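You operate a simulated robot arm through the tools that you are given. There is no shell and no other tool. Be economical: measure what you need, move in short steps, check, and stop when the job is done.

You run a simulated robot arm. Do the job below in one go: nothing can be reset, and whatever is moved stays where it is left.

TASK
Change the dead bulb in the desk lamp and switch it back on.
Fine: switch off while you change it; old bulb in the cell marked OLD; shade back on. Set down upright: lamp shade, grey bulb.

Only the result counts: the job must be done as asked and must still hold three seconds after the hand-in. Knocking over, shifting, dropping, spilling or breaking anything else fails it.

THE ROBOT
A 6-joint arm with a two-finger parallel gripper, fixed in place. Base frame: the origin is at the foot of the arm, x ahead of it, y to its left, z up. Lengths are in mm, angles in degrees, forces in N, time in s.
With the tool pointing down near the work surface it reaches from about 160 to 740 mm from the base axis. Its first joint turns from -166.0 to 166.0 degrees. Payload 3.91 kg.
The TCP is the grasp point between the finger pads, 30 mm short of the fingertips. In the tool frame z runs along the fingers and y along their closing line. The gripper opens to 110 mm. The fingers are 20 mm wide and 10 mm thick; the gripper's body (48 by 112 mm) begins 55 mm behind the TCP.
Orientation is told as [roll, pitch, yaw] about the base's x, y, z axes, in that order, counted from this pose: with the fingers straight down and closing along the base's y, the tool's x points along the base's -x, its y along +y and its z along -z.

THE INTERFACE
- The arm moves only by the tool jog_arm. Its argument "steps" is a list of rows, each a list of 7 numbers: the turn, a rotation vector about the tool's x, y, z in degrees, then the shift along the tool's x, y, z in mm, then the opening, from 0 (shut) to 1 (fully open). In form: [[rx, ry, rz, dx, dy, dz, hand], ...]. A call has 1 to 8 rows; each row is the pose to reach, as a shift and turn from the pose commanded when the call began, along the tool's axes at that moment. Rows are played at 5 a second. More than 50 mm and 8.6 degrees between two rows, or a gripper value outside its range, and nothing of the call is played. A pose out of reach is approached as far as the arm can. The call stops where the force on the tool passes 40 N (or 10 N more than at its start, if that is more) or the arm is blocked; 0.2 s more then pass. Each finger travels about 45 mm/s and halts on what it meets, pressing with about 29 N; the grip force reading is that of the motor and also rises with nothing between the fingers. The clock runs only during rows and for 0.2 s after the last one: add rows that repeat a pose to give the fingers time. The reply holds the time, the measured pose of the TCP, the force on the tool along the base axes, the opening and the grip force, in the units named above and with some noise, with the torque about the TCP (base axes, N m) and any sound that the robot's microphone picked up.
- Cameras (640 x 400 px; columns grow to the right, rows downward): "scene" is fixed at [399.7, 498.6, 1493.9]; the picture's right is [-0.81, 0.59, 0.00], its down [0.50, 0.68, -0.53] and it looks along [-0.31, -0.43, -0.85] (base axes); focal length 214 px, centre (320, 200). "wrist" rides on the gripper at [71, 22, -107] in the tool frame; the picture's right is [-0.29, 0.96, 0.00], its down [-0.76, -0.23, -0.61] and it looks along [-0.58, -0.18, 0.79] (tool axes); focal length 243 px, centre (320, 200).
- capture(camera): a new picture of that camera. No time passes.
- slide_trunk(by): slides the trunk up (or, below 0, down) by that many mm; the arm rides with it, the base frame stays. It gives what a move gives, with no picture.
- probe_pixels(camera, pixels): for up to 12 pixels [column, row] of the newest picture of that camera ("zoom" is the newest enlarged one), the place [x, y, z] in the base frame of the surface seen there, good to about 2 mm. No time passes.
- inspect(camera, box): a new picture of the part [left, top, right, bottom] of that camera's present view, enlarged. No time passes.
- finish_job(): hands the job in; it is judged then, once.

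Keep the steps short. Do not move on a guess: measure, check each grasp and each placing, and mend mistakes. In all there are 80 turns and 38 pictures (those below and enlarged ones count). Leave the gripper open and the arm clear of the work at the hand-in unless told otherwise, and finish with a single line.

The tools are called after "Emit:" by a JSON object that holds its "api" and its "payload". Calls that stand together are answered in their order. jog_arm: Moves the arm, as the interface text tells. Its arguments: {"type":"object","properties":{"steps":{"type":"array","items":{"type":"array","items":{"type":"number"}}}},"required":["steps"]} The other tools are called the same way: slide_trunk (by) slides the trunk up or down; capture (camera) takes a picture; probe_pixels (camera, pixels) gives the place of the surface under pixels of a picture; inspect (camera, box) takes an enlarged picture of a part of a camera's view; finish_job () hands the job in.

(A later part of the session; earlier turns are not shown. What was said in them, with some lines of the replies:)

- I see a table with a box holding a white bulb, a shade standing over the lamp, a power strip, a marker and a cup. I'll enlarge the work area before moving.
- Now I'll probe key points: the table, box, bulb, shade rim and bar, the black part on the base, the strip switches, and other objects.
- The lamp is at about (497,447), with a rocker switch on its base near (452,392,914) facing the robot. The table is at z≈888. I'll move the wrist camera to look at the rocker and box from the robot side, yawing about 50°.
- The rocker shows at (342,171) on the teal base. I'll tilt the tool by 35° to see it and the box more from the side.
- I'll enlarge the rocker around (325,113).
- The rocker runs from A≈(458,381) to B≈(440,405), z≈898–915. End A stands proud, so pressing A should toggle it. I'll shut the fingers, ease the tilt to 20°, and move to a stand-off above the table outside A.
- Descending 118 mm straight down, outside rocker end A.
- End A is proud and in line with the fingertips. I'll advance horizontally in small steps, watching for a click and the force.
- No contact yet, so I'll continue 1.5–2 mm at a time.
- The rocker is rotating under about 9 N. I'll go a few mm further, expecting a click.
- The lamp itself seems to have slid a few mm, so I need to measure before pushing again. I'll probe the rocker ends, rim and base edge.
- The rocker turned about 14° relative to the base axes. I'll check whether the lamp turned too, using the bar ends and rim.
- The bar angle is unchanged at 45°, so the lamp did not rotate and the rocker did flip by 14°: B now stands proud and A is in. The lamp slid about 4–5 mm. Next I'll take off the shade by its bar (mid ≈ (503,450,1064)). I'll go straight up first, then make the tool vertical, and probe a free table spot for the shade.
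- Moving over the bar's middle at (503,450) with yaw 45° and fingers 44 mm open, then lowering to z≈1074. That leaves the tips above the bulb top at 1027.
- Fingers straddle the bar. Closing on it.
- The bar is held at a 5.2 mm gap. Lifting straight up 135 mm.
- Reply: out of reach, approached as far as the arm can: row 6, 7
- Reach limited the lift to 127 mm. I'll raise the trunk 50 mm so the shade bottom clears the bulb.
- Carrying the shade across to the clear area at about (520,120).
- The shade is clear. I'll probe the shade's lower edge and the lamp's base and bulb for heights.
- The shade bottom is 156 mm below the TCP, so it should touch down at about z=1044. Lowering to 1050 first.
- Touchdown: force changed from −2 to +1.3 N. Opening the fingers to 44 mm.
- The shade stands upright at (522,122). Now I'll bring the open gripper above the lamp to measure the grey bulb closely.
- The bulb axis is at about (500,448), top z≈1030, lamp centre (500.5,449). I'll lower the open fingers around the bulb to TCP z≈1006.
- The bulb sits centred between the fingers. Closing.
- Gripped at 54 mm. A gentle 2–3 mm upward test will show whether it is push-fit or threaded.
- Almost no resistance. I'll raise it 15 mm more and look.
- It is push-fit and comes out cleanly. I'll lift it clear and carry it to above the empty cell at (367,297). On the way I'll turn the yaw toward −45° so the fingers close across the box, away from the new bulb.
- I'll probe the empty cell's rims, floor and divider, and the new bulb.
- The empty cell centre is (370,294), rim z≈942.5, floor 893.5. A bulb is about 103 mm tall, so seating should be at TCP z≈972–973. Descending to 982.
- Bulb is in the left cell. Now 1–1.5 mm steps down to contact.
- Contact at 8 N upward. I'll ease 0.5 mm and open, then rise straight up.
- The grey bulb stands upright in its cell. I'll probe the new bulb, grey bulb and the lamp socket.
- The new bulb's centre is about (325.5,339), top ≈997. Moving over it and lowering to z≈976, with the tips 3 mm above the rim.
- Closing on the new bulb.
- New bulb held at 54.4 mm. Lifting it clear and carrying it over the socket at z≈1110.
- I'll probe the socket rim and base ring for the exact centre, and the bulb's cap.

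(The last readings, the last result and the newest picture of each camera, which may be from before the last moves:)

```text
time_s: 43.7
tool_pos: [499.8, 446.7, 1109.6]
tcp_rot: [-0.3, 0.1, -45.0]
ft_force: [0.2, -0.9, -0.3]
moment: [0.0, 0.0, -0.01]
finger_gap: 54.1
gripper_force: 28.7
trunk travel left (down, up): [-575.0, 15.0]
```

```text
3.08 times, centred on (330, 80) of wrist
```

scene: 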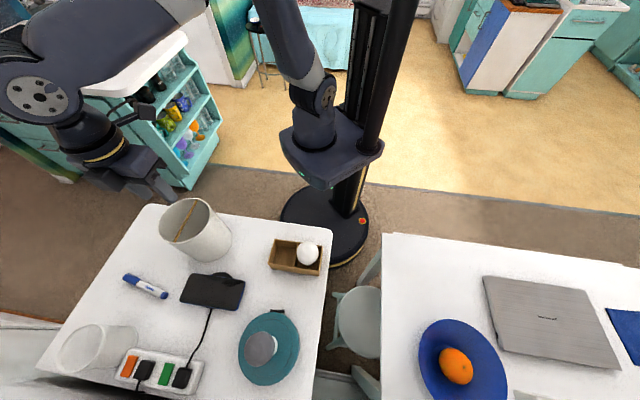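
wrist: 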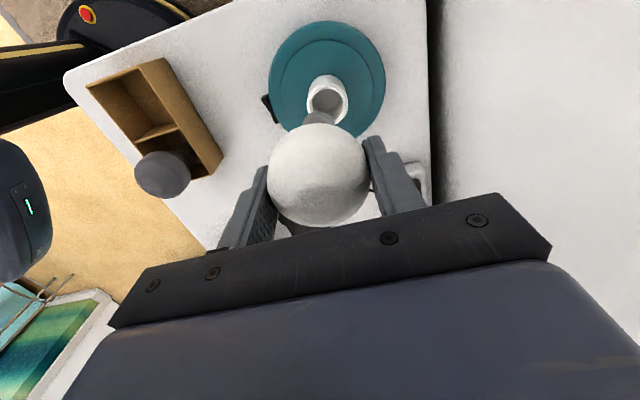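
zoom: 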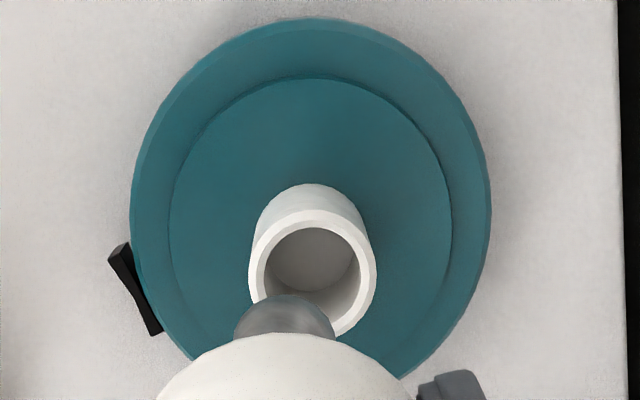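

The socket centre measures (505,453), rim z 966. The bulb needs about +8 mm along tool y and +2 mm along tool x. I'll shift, lower until the cap is just above the rim (TCP≈1054), and check in the scene view.

Emit:
{"api": "jog_arm", "payload": {"steps": [[0, 0, 0, 2, 8.3, 0, 0.3], [0, 0, 0, 2, 8.3, 25, 0.3], [0, 0, 0, 2, 8.3, 45, 0.3], [0, 0, 0, 2, 8.3, 55, 0.3], [0, 0, 0, 2, 8.3, 55, 0.3]]}}

Emit:
{"api": "inspect", "payload": {"camera": "wrist", "box": [240, 40, 420, 240]}}

```text
time_s: 44.9
tool_pos: [504.0, 455.0, 1054.5]
tcp_rot: [-0.1, 0.0, -45.0]
ft_force: [0.9, -0.5, -1.6]
moment: [0.01, 0.02, 0.0]
finger_gap: 54.2
gripper_force: 28.9
trunk travel left (down, up): [-575.0, 15.0]
```

```text
2.00 times, centred on (330, 140) of wrist
```

zoom: 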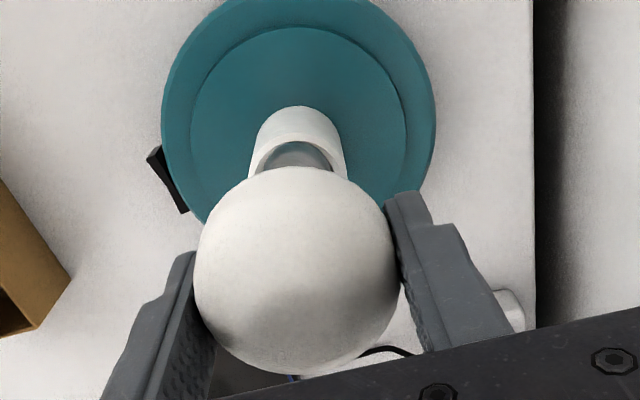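

The cap looks laterally centred in the socket. Lowering in small steps, watching the force.

Emit:
{"api": "jog_arm", "payload": {"steps": [[0, 0, 0, 0, 0, 3, 0.3], [0, 0, 0, 0, 0, 6, 0.3], [0, 0, 0, 0, 0, 9, 0.3], [0, 0, 0, 0, 0, 12, 0.3]]}}

```text
time_s: 45.9
tool_pos: [504.9, 455.1, 1046.4]
tcp_rot: [0.3, 0.1, -45.0]
ft_force: [1.1, -1.0, 24.7]
moment: [0.02, 0.11, -0.02]
finger_gap: 54.5
gripper_force: 28.4
trunk travel left (down, up): [-575.0, 15.0]
```

It touched the rim (25 N). The moments put the contact on the tool +x side, matching the picture. I'll raise it, shift 3.5 mm in −x, and try again.

Emit:
{"api": "jog_arm", "payload": {"steps": [[0, 0, 0, 0, 0, -6, 0.3], [0, 0, 0, 0, 0, -9, 0.3], [0, 0, 0, -3.5, 0, -9, 0.3], [0, 0, 0, -3.5, 0, -6, 0.3], [0, 0, 0, -3.5, 0, -3, 0.3], [0, 0, 0, -3.5, 0, 0, 0.3]]}}

```text
time_s: 47.3
tool_pos: [506.8, 452.5, 1045.7]
tcp_rot: [0.3, -0.1, -45.0]
ft_force: [-1.0, -2.0, 20.1]
moment: [0.08, 0.19, 0.01]
finger_gap: 54.2
gripper_force: 29.2
trunk travel left (down, up): [-575.0, 15.0]
```

Still on the rim, same side. I'll raise 9 mm and look closely before another try.

Emit:
{"api": "jog_arm", "payload": {"steps": [[0, 0, 0, 0, 0, -5, 0.3], [0, 0, 0, 0, 0, -9, 0.3], [0, 0, 0, 0, 0, -9, 0.3]]}}

Emit:
{"api": "inspect", "payload": {"camera": "wrist", "box": [280, 70, 380, 150]}}

Emit:
{"api": "probe_pixels", "payload": {"camera": "zoom", "pixels": [[320, 150], [260, 170], [380, 170], [320, 200], [300, 200], [340, 200], [320, 100], [250, 200], [400, 200], [320, 240], [320, 300], [320, 130]]}}

```text
time_s: 48.1
tool_pos: [507.7, 453.6, 1050.4]
tcp_rot: [-0.2, 0.0, -45.0]
ft_force: [-0.7, -0.2, 0.1]
moment: [-0.02, -0.01, -0.01]
finger_gap: 54.2
gripper_force: 28.8
trunk travel left (down, up): [-575.0, 15.0]
```

```text
5.00 times, centred on (330, 110) of wrist
```

zoom: 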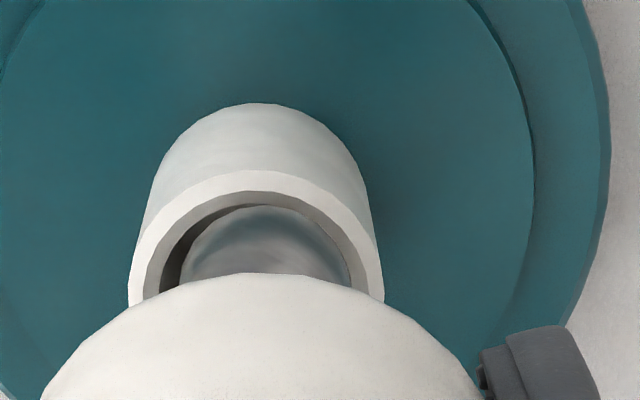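

```text
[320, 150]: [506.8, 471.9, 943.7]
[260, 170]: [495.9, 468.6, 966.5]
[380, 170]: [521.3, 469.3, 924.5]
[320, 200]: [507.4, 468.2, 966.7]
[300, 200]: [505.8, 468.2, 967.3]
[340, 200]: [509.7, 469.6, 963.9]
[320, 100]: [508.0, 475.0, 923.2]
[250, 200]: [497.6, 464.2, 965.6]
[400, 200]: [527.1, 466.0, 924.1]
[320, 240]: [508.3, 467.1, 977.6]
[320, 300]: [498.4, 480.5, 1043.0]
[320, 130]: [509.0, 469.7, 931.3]
```

The picture shows the cap about 2 mm to the right and 2 mm too far in the socket mouth, which agrees with the moments. Shifting −2 in x and −2.7 in y, then lowering.

Emit:
{"api": "jog_arm", "payload": {"steps": [[0, 0, 0, -2, -2.7, 0, 0.3], [0, 0, 0, -2, -2.7, 3, 0.3], [0, 0, 0, -2, -2.7, 6, 0.3], [0, 0, 0, -2, -2.7, 9, 0.3], [0, 0, 0, -2, -2.7, 12, 0.3]]}}

```text
time_s: 49.3
tool_pos: [507.3, 450.5, 1038.2]
tcp_rot: [-0.1, 0.0, -45.0]
ft_force: [0.2, 0.0, -1.1]
moment: [0.0, 0.03, 0.01]
finger_gap: 54.2
gripper_force: 28.1
trunk travel left (down, up): [-575.0, 15.0]
```

It has entered the socket with no force. Continuing toward the seat at about 1009.

Emit:
{"api": "jog_arm", "payload": {"steps": [[0, 0, 0, 0, 0, 6, 0.3], [0, 0, 0, 0, 0, 12, 0.3], [0, 0, 0, 0, 0, 18, 0.3], [0, 0, 0, 0, 0, 23, 0.3], [0, 0, 0, 0, 0, 26, 0.3]]}}

```text
time_s: 50.5
tool_pos: [507.3, 449.9, 1013.1]
tcp_rot: [-0.2, 0.1, -45.1]
ft_force: [-0.1, -1.0, -1.5]
moment: [0.01, -0.01, 0.0]
finger_gap: 54.1
gripper_force: 29.2
trunk travel left (down, up): [-575.0, 15.0]
```

Emit:
{"api": "jog_arm", "payload": {"steps": [[0, 0, 0, 0, 0, 1, 0.3], [0, 0, 0, 0, 0, 2, 0.3], [0, 0, 0, 0, 0, 3, 0.3], [0, 0, 0, 0, 0, 4, 0.3]]}}

```text
time_s: 51.5
tool_pos: [505.5, 449.5, 1009.0]
tcp_rot: [-0.2, 0.1, -44.9]
ft_force: [0.9, -0.7, 0.2]
moment: [0.0, -0.04, -0.03]
finger_gap: 54.0
gripper_force: 29.0
trunk travel left (down, up): [-575.0, 15.0]
```

Emit:
{"api": "jog_arm", "payload": {"steps": [[0, 0, 0, 0, 0, 1, 0.3], [0, 0, 0, 0, 0, 2, 0.3], [0, 0, 0, 0, 0, 2.5, 0.3]]}}

```text
time_s: 52.3
tool_pos: [507.4, 448.8, 1007.2]
tcp_rot: [-0.1, 0.0, -45.0]
ft_force: [3.0, -2.4, 5.1]
moment: [-0.1, -0.12, 0.02]
finger_gap: 54.4
gripper_force: 28.8
trunk travel left (down, up): [-575.0, 15.0]
```

Contact at 5 N. One more mm to seat it, then release and rise straight up.

Emit:
{"api": "jog_arm", "payload": {"steps": [[0, 0, 0, 0, 0, 1, 0.3], [0, 0, 0, 0, 0, 1, 0.3]]}}

```text
time_s: 52.9
tool_pos: [507.7, 449.1, 1007.2]
tcp_rot: [0.1, 0.0, -45.1]
ft_force: [5.9, -2.5, 13.4]
moment: [-0.09, -0.12, -0.03]
finger_gap: 54.6
gripper_force: 29.1
trunk travel left (down, up): [-575.0, 15.0]
```

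Seated at 13 N. Releasing and rising.

Emit:
{"api": "jog_arm", "payload": {"steps": [[0, 0, 0, 0, 0, 0, 0.55], [0, 0, 0, 0, 0, 0, 0.7], [0, 0, 0, 0, 0, 0, 0.85], [0, 0, 0, 0, 0, 0, 0.95], [0, 0, 0, 0, 0, 0, 0.95], [0, 0, 0, 0, 0, -45, 0.95], [0, 0, 0, 0, 0, -90, 0.95], [0, 0, 0, 0, 0, -135, 0.95]]}}

Emit:
{"api": "capture", "payload": {"camera": "wrist"}}

```text
time_s: 54.7
tool_pos: [505.8, 448.9, 1139.4]
tcp_rot: [-0.2, 0.0, -44.9]
ft_force: [0.3, -0.2, -0.9]
moment: [0.03, 0.02, -0.01]
finger_gap: 104.4
gripper_force: 0.1
trunk travel left (down, up): [-575.0, 15.0]
```

```text
3 pictures are left
```

wrist: 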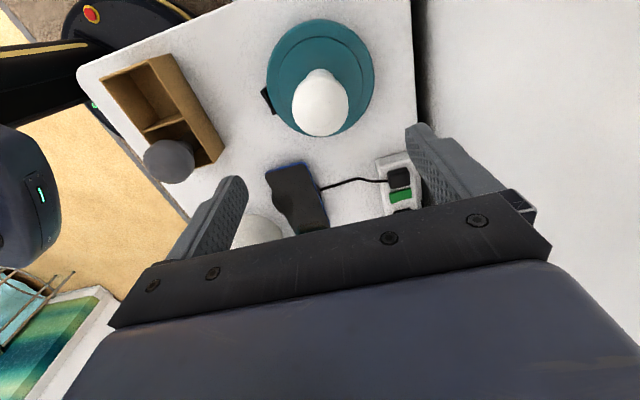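

The bulb sits in the socket and is unlit, so the switch is off. I'll probe the lamp ring and rocker (no picture cost), and the shade's bar in the last scene picture.

Emit:
{"api": "probe_pixels", "payload": {"camera": "wrist", "pixels": [[270, 75], [372, 75], [322, 22], [345, 29], [290, 35], [355, 115], [264, 93], [271, 110], [268, 101], [320, 100], [295, 105], [347, 105]]}}

Emit:
{"api": "probe_pixels", "payload": {"camera": "scene", "pixels": [[191, 204], [178, 234], [184, 218], [187, 214], [181, 227], [189, 208], [275, 312], [284, 313], [279, 312], [271, 312], [160, 225], [222, 225]]}}

```text
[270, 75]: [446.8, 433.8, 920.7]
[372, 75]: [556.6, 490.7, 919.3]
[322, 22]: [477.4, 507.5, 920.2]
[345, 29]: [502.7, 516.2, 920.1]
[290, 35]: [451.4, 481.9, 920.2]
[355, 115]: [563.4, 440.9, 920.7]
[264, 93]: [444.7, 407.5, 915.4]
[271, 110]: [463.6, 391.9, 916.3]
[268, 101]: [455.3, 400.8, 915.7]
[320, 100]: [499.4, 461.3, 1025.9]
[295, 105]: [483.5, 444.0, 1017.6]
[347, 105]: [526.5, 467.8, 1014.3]
```

```text
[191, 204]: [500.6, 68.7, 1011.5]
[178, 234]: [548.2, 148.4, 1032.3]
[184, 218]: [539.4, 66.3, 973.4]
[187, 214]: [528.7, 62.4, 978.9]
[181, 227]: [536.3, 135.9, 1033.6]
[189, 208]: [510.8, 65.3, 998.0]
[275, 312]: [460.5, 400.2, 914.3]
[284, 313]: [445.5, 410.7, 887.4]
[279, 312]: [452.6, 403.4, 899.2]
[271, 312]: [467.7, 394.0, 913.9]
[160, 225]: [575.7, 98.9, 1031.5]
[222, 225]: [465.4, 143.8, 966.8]
```

Lamp centre is about (504.5,454), and rocker end B (proud) is near (440,409). I'll move to a stand-off outside B, turning back to yaw 45 and shutting the fingers.

Emit:
{"api": "jog_arm", "payload": {"steps": [[0, 0, -8, 2.4, -12.5, 0, 0.8], [0, 0, -16, 4.8, -25, 0, 0.6], [0, 0, -24, 7.2, -37.5, 0, 0.4], [0, 0, -32, 9.6, -50, 0, 0.2], [0, 0, -40, 12, -62.5, 0, 0], [0, 0, -48, 14.4, -75, 0, 0], [0, 0, -56, 16.8, -87.5, 0, 0], [0, 0, -64, 19.1, -99.7, 0, 0]]}}

Emit:
{"api": "jog_arm", "payload": {"steps": [[0, 0, -8, 0, 0, 0, 0], [0, 0, -16, 0, 0, 0, 0], [0, 0, -24, 0, 0, 0, 0], [0, 0, -26, 0, 0, 0, 0], [0, 0, -26, 0, 0, 0, 0]]}}

```text
time_s: 56.5
tool_pos: [423.6, 393.9, 1139.5]
tcp_rot: [0.0, 0.1, 19.1]
ft_force: [1.2, 0.2, 1.2]
moment: [-0.02, -0.03, -0.01]
finger_gap: 0.2
gripper_force: 28.8
trunk travel left (down, up): [-575.0, 15.0]
```

```text
time_s: 57.7
tool_pos: [422.3, 394.3, 1139.8]
tcp_rot: [0.1, 0.1, 45.1]
ft_force: [-0.5, 0.8, -0.1]
moment: [-0.02, -0.03, -0.01]
finger_gap: 0.0
gripper_force: 29.3
trunk travel left (down, up): [-575.0, 15.0]
```

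Descending vertically to TCP z≈927 (tips at 897).

Emit:
{"api": "jog_arm", "payload": {"steps": [[0, 0, 0, 3, -1, 45, 0], [0, 0, 0, 3, -1, 90, 0], [0, 0, 0, 3, -1, 135, 0], [0, 0, 0, 3, -1, 175, 0], [0, 0, 0, 3, -1, 200, 0], [0, 0, 0, 3, -1, 212.5, 0], [0, 0, 0, 3, -1, 212.5, 0]]}}

```text
time_s: 59.3
tool_pos: [421.3, 388.6, 928.3]
tcp_rot: [0.0, 0.1, 45.0]
ft_force: [0.4, 0.6, 0.4]
moment: [-0.02, 0.01, 0.01]
finger_gap: 0.0
gripper_force: 29.4
trunk travel left (down, up): [-575.0, 15.0]
```

Emit:
{"api": "jog_arm", "payload": {"steps": [[0, 0, 0, -5, 0, 0, 0], [0, 0, 0, -10, 0, 0, 0], [0, 0, 0, -12, 0, 0, 0], [0, 0, 0, -13, 0, 0, 0], [0, 0, 0, -14, 0, 0, 0], [0, 0, 0, -15, 0, 0, 0]]}}

```text
time_s: 60.7
tool_pos: [431.8, 400.0, 929.0]
tcp_rot: [0.0, 0.2, 45.0]
ft_force: [-0.2, -0.3, -0.5]
moment: [-0.02, -0.06, -0.02]
finger_gap: 0.1
gripper_force: 29.1
trunk travel left (down, up): [-575.0, 15.0]
```

No contact yet. Continuing 1 mm at a time.

Emit:
{"api": "jog_arm", "payload": {"steps": [[0, 0, 0, -1, 0, 0, 0], [0, 0, 0, -2, 0, 0, 0], [0, 0, 0, -3, 0, 0, 0]]}}

```text
time_s: 61.5
tool_pos: [435.0, 402.2, 928.3]
tcp_rot: [0.0, 0.1, 45.0]
ft_force: [-0.8, -0.3, 0.0]
moment: [0.0, 0.01, -0.01]
finger_gap: 0.0
gripper_force: 28.3
trunk travel left (down, up): [-575.0, 15.0]
```

Emit:
{"api": "jog_arm", "payload": {"steps": [[0, 0, 0, -1, 0, 0, 0], [0, 0, 0, -2, 0, 0, 0], [0, 0, 0, -3, 0, 0, 0]]}}

```text
time_s: 62.3
tool_pos: [435.2, 404.2, 928.1]
tcp_rot: [0.0, 0.3, 44.9]
ft_force: [-4.6, -3.9, 0.4]
moment: [-0.09, 0.04, -0.01]
finger_gap: 0.1
gripper_force: 29.4
trunk travel left (down, up): [-575.0, 15.0]
```

Contact at 6 N. Two more mm, then a look.

Emit:
{"api": "jog_arm", "payload": {"steps": [[0, 0, 0, -1, 0, 0, 0], [0, 0, 0, -2, 0, 0, 0]]}}

```text
time_s: 62.9
tool_pos: [437.0, 406.2, 927.0]
tcp_rot: [0.0, 0.1, 44.9]
ft_force: [-5.8, -4.8, 1.4]
moment: [-0.03, 0.04, -0.02]
finger_gap: 0.0
gripper_force: 28.7
trunk travel left (down, up): [-575.0, 15.0]
```

Emit:
{"api": "jog_arm", "payload": {"steps": [[0, 0, 0, -1, 0, 0, 0], [0, 0, 0, -2, 0, 0, 0]]}}

Emit:
{"api": "inspect", "payload": {"camera": "scene", "box": [140, 190, 320, 400]}}

```text
time_s: 63.5
tool_pos: [438.8, 406.8, 928.0]
tcp_rot: [0.0, 0.2, 45.0]
ft_force: [-3.2, -3.4, 1.2]
moment: [-0.07, 0.01, 0.01]
finger_gap: 0.1
gripper_force: 29.2
trunk travel left (down, up): [-575.0, 15.0]
```

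```text
1.90 times, centred on (230, 295) of scene
```

zoom: 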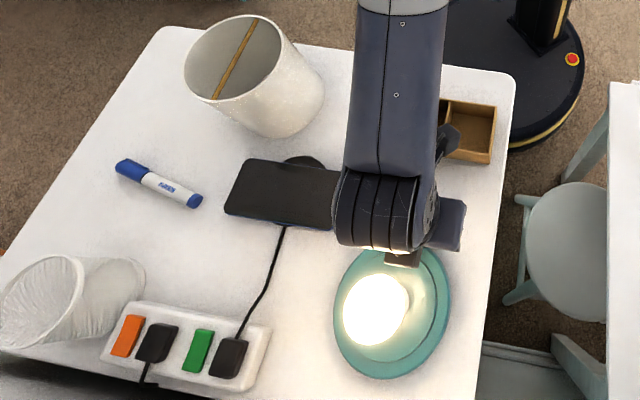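

The lamp is glowing, so the switch is on. Backing off, and probing the ring centre and shade bar in this picture.

Emit:
{"api": "jog_arm", "payload": {"steps": [[0, 0, 0, 8, 0, 0, 0], [0, 0, 0, 20, 0, 0, 0], [0, 0, 0, 20, 0, -45, 0], [0, 0, 0, 20, 0, -90, 0], [0, 0, 0, 20, 0, -135, 0], [0, 0, 0, 20, 0, -180, 0], [0, 0, 0, 20, 0, -220, 0]]}}

Emit:
{"api": "probe_pixels", "payload": {"camera": "zoom", "pixels": [[256, 22], [215, 95], [236, 57], [246, 39], [225, 77], [448, 290], [390, 376], [440, 330], [415, 365], [341, 345], [337, 310], [360, 370]]}}

```text
time_s: 65.1
tool_pos: [425.0, 395.2, 1147.8]
tcp_rot: [0.0, 0.2, 44.9]
ft_force: [0.3, -0.2, -0.2]
moment: [0.02, 0.0, 0.03]
finger_gap: 0.0
gripper_force: 28.7
trunk travel left (down, up): [-575.0, 15.0]
```

```text
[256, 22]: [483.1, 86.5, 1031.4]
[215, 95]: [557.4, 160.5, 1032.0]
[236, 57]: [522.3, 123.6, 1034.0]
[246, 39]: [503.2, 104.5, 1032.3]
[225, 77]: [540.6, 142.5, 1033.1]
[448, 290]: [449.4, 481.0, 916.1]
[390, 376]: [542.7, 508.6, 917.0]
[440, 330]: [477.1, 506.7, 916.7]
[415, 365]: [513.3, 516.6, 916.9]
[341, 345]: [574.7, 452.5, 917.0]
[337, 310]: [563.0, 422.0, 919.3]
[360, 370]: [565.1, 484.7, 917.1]
```

The lamp is on and the arm is clear. The shade's bar is where I released it (mid ≈ (521,123,1033)). Going back above the shade.

Emit:
{"api": "jog_arm", "payload": {"steps": [[0, 0, 0, 15.5, -32.6, 0, 0.1], [0, 0, 0, 30.9, -65.2, 0, 0.2], [0, 0, 0, 46.4, -97.8, 0, 0.3], [0, 0, 0, 61.9, -130.5, 0, 0.4], [0, 0, 0, 77.3, -163.1, 0, 0.4], [0, 0, 0, 92.8, -195.7, 0, 0.4], [0, 0, 0, 108.2, -228.3, 0, 0.4], [0, 0, 0, 123.7, -260.9, 0, 0.4]]}}

```text
time_s: 66.9
tool_pos: [523.0, 121.9, 1147.3]
tcp_rot: [0.0, 0.1, 45.1]
ft_force: [-0.3, 0.3, 0.3]
moment: [0.0, 0.01, 0.02]
finger_gap: 44.1
gripper_force: 0.0
trunk travel left (down, up): [-575.0, 15.0]
```

Descending to the release height (TCP 1043.5) and closing on the bar.

Emit:
{"api": "jog_arm", "payload": {"steps": [[0, 0, 0, 0, 0, 40, 0.4], [0, 0, 0, 0, 0, 80, 0.4], [0, 0, 0, 0, 0, 104, 0.4], [0, 0, 0, 0, 0, 104, 0.2], [0, 0, 0, 0, 0, 104, 0.05], [0, 0, 0, 0, 0, 104, 0], [0, 0, 0, 0, 0, 104, 0], [0, 0, 0, 0, 0, 104, 0]]}}

```text
time_s: 68.7
tool_pos: [522.6, 121.6, 1043.8]
tcp_rot: [-0.1, 0.1, 45.0]
ft_force: [0.0, -0.3, 0.3]
moment: [0.01, 0.0, -0.03]
finger_gap: 4.9
gripper_force: 28.4
trunk travel left (down, up): [-575.0, 15.0]
```

Bar held (4.9 mm). Lifting 172 mm, then measuring the lamp's present position with one enlarged scene picture.

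Emit:
{"api": "jog_arm", "payload": {"steps": [[0, 0, 0, 0, 0, -5, 0], [0, 0, 0, 0, 0, -30, 0], [0, 0, 0, 0, 0, -65, 0], [0, 0, 0, 0, 0, -100, 0], [0, 0, 0, 0, 0, -140, 0], [0, 0, 0, 0, 0, -172, 0], [0, 0, 0, 0, 0, -172, 0]]}}

Emit:
{"api": "inspect", "payload": {"camera": "scene", "box": [225, 295, 315, 395]}}

```text
time_s: 70.3
tool_pos: [522.2, 121.1, 1217.7]
tcp_rot: [0.0, 0.2, 45.0]
ft_force: [0.6, 1.1, -1.5]
moment: [-0.02, 0.02, -0.02]
finger_gap: 5.2
gripper_force: 29.1
trunk travel left (down, up): [-575.0, 15.0]
```

```text
4.00 times, centred on (270, 345) of scene
```

zoom: 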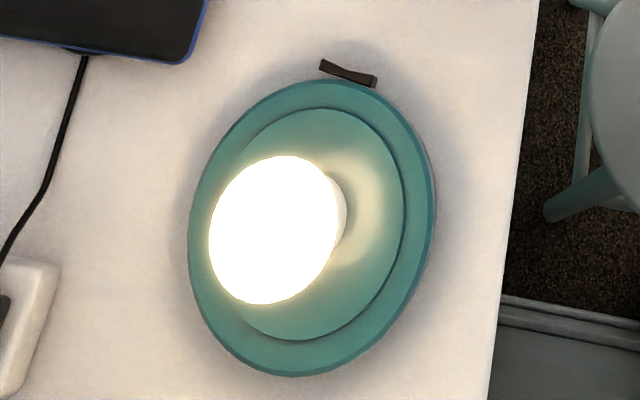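

By picture comparison, the lamp has moved (4.6,3.2) mm since the shade came off, giving a seat TCP target of about (508.6,453.5). I'll cross-check with ring probes.

Emit:
{"api": "probe_pixels", "payload": {"camera": "zoom", "pixels": [[193, 235], [428, 215], [330, 84], [290, 372], [231, 142], [400, 310], [213, 312], [405, 142], [398, 215], [330, 115], [300, 334], [365, 295]]}}

```text
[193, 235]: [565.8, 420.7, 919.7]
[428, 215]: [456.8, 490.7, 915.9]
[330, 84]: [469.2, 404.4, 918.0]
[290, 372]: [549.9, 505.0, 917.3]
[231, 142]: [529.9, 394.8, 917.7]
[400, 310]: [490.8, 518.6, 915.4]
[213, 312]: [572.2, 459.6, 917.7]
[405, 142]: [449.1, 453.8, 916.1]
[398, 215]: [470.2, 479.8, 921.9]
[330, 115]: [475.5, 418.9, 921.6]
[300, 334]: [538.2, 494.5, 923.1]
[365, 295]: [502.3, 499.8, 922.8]
```

Ring fit gives a centre of about (510,455.5). I'll average the two estimates, aiming the TCP at (509.3,454.4). Carrying the shade over at z≈1217.

Emit:
{"api": "jog_arm", "payload": {"steps": [[0, 0, 0, -28.2, 30.6, 0, 0], [0, 0, 0, -56.5, 61.1, 0, 0], [0, 0, 0, -84.7, 91.7, 0, 0], [0, 0, 0, -113, 122.3, 0, 0], [0, 0, 0, -141.2, 152.8, 0, 0], [0, 0, 0, -169.4, 183.4, 0, 0], [0, 0, 0, -197.7, 213.9, 0, 0], [0, 0, 0, -225.9, 244.5, 0, 0]]}}

```text
time_s: 72.1
tool_pos: [508.4, 453.8, 1214.0]
tcp_rot: [0.1, 0.1, 45.0]
ft_force: [-0.9, 0.1, -1.5]
moment: [0.01, -0.03, -0.01]
finger_gap: 4.9
gripper_force: 28.9
trunk travel left (down, up): [-575.0, 15.0]
```

Over the lamp. Lowering to z≈1084 first, watching the force.

Emit:
{"api": "jog_arm", "payload": {"steps": [[0, 0, 0, 0, 0, 25, 0], [0, 0, 0, 0, 0, 50, 0], [0, 0, 0, 0, 0, 75, 0], [0, 0, 0, 0, 0, 100, 0], [0, 0, 0, 0, 0, 120, 0], [0, 0, 0, 0, 0, 132, 0], [0, 0, 0, 0, 0, 132, 0]]}}

```text
time_s: 73.7
tool_pos: [509.7, 454.0, 1083.7]
tcp_rot: [0.1, 0.2, 45.0]
ft_force: [0.1, -0.6, -1.4]
moment: [-0.05, -0.01, -0.01]
finger_gap: 5.3
gripper_force: 29.4
trunk travel left (down, up): [-575.0, 15.0]
```

Emit:
{"api": "jog_arm", "payload": {"steps": [[0, 0, 0, 0, 0, 3, 0], [0, 0, 0, 0, 0, 6, 0], [0, 0, 0, 0, 0, 8, 0], [0, 0, 0, 0, 0, 9, 0]]}}

```text
time_s: 74.7
tool_pos: [509.0, 453.4, 1074.8]
tcp_rot: [0.1, 0.1, 45.0]
ft_force: [-0.3, 0.0, -1.5]
moment: [-0.03, 0.0, 0.0]
finger_gap: 5.1
gripper_force: 28.7
trunk travel left (down, up): [-575.0, 15.0]
```

Below the raised disc's level with no contact, so it is dropping around the disc properly. The last mm now.

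Emit:
{"api": "jog_arm", "payload": {"steps": [[0, 0, 0, 0, 0, 1, 0], [0, 0, 0, 0, 0, 2, 0], [0, 0, 0, 0, 0, 3, 0]]}}

```text
time_s: 75.5
tool_pos: [509.6, 454.2, 1073.6]
tcp_rot: [-0.1, 0.0, 45.0]
ft_force: [0.0, -0.7, 9.4]
moment: [-0.46, 0.45, 0.0]
finger_gap: 5.4
gripper_force: 29.0
trunk travel left (down, up): [-575.0, 15.0]
```

Seated: contact is at the expected height (1073.6), on the ring. Opening the fingers and rising clear.

Emit:
{"api": "jog_arm", "payload": {"steps": [[0, 0, 0, 0, 0, -0.8, 0], [0, 0, 0, 0, 0, -0.8, 0.1], [0, 0, 0, 0, 0, -0.8, 0.25], [0, 0, 0, 0, 0, -0.8, 0.4], [0, 0, 0, 0, 0, -0.8, 0.4], [0, 0, 0, 0, 0, -30, 0.4], [0, 0, 0, 0, 0, -70, 0.4], [0, 0, 0, 0, 0, -105, 0.4]]}}

```text
time_s: 77.3
tool_pos: [509.5, 455.0, 1177.4]
tcp_rot: [-0.1, 0.2, 45.0]
ft_force: [0.7, 0.8, 1.1]
moment: [-0.01, 0.03, 0.0]
finger_gap: 44.1
gripper_force: 0.2
trunk travel left (down, up): [-575.0, 15.0]
```

Moving the arm back clear of the work, hand open, then a last picture.

Emit:
{"api": "jog_arm", "payload": {"steps": [[0, 0, 0, 40, 0, 0, 0.5], [0, 0, 0, 80, 0, 0, 0.7], [0, 0, 0, 120, 0, 0, 0.9], [0, 0, 0, 160, 0, 0, 1], [0, 0, 0, 200, -30, 0, 1], [0, 0, 0, 240, -60, 0, 1], [0, 0, 0, 260, -100, 0, 1], [0, 0, 0, 270, -140, 0, 1]]}}

Emit:
{"api": "capture", "payload": {"camera": "scene"}}

```text
time_s: 79.1
tool_pos: [417.3, 163.5, 1177.3]
tcp_rot: [0.1, 0.1, 45.1]
ft_force: [-0.5, -0.5, 0.7]
moment: [0.02, 0.01, 0.01]
finger_gap: 110.0
gripper_force: 0.1
trunk travel left (down, up): [-575.0, 15.0]
```

```text
0 pictures are left
```

scene: 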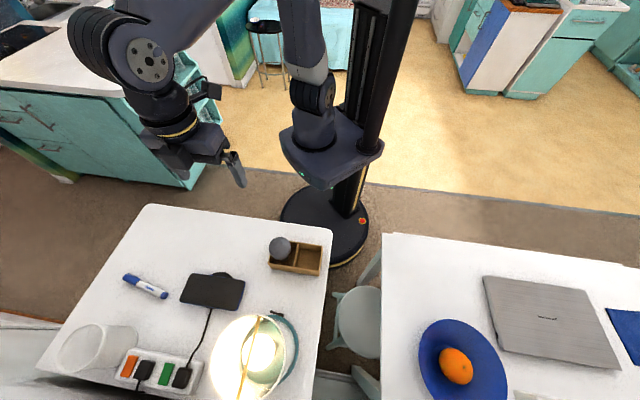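

The shade is on, the lamp is lit, and the grey bulb is in its cell. I'll check rim levelness and the grey bulb's height by probing.

Emit:
{"api": "probe_pixels", "payload": {"camera": "scene", "pixels": [[259, 318], [240, 395], [250, 355], [283, 330], [220, 335], [281, 247], [278, 243]]}}

```text
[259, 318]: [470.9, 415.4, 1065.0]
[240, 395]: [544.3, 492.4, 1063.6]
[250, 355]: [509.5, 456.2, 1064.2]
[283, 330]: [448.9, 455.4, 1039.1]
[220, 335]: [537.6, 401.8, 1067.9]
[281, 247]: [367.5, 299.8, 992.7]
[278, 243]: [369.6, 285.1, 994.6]
```

The bar is level at z≈1064, its original height, and the grey bulb is still upright. Handing in.

Emit:
{"api": "finish_job", "payload": {}}

```text
The job is handed in.
```

I changed the bulb with the lamp switched off and the lamp is lit again with its shade back on; the grey bulb stands upright in the box's empty cell, though I saw no OLD mark on the parts of the box I could see, and the lamp ended up about 10 mm from where it started.
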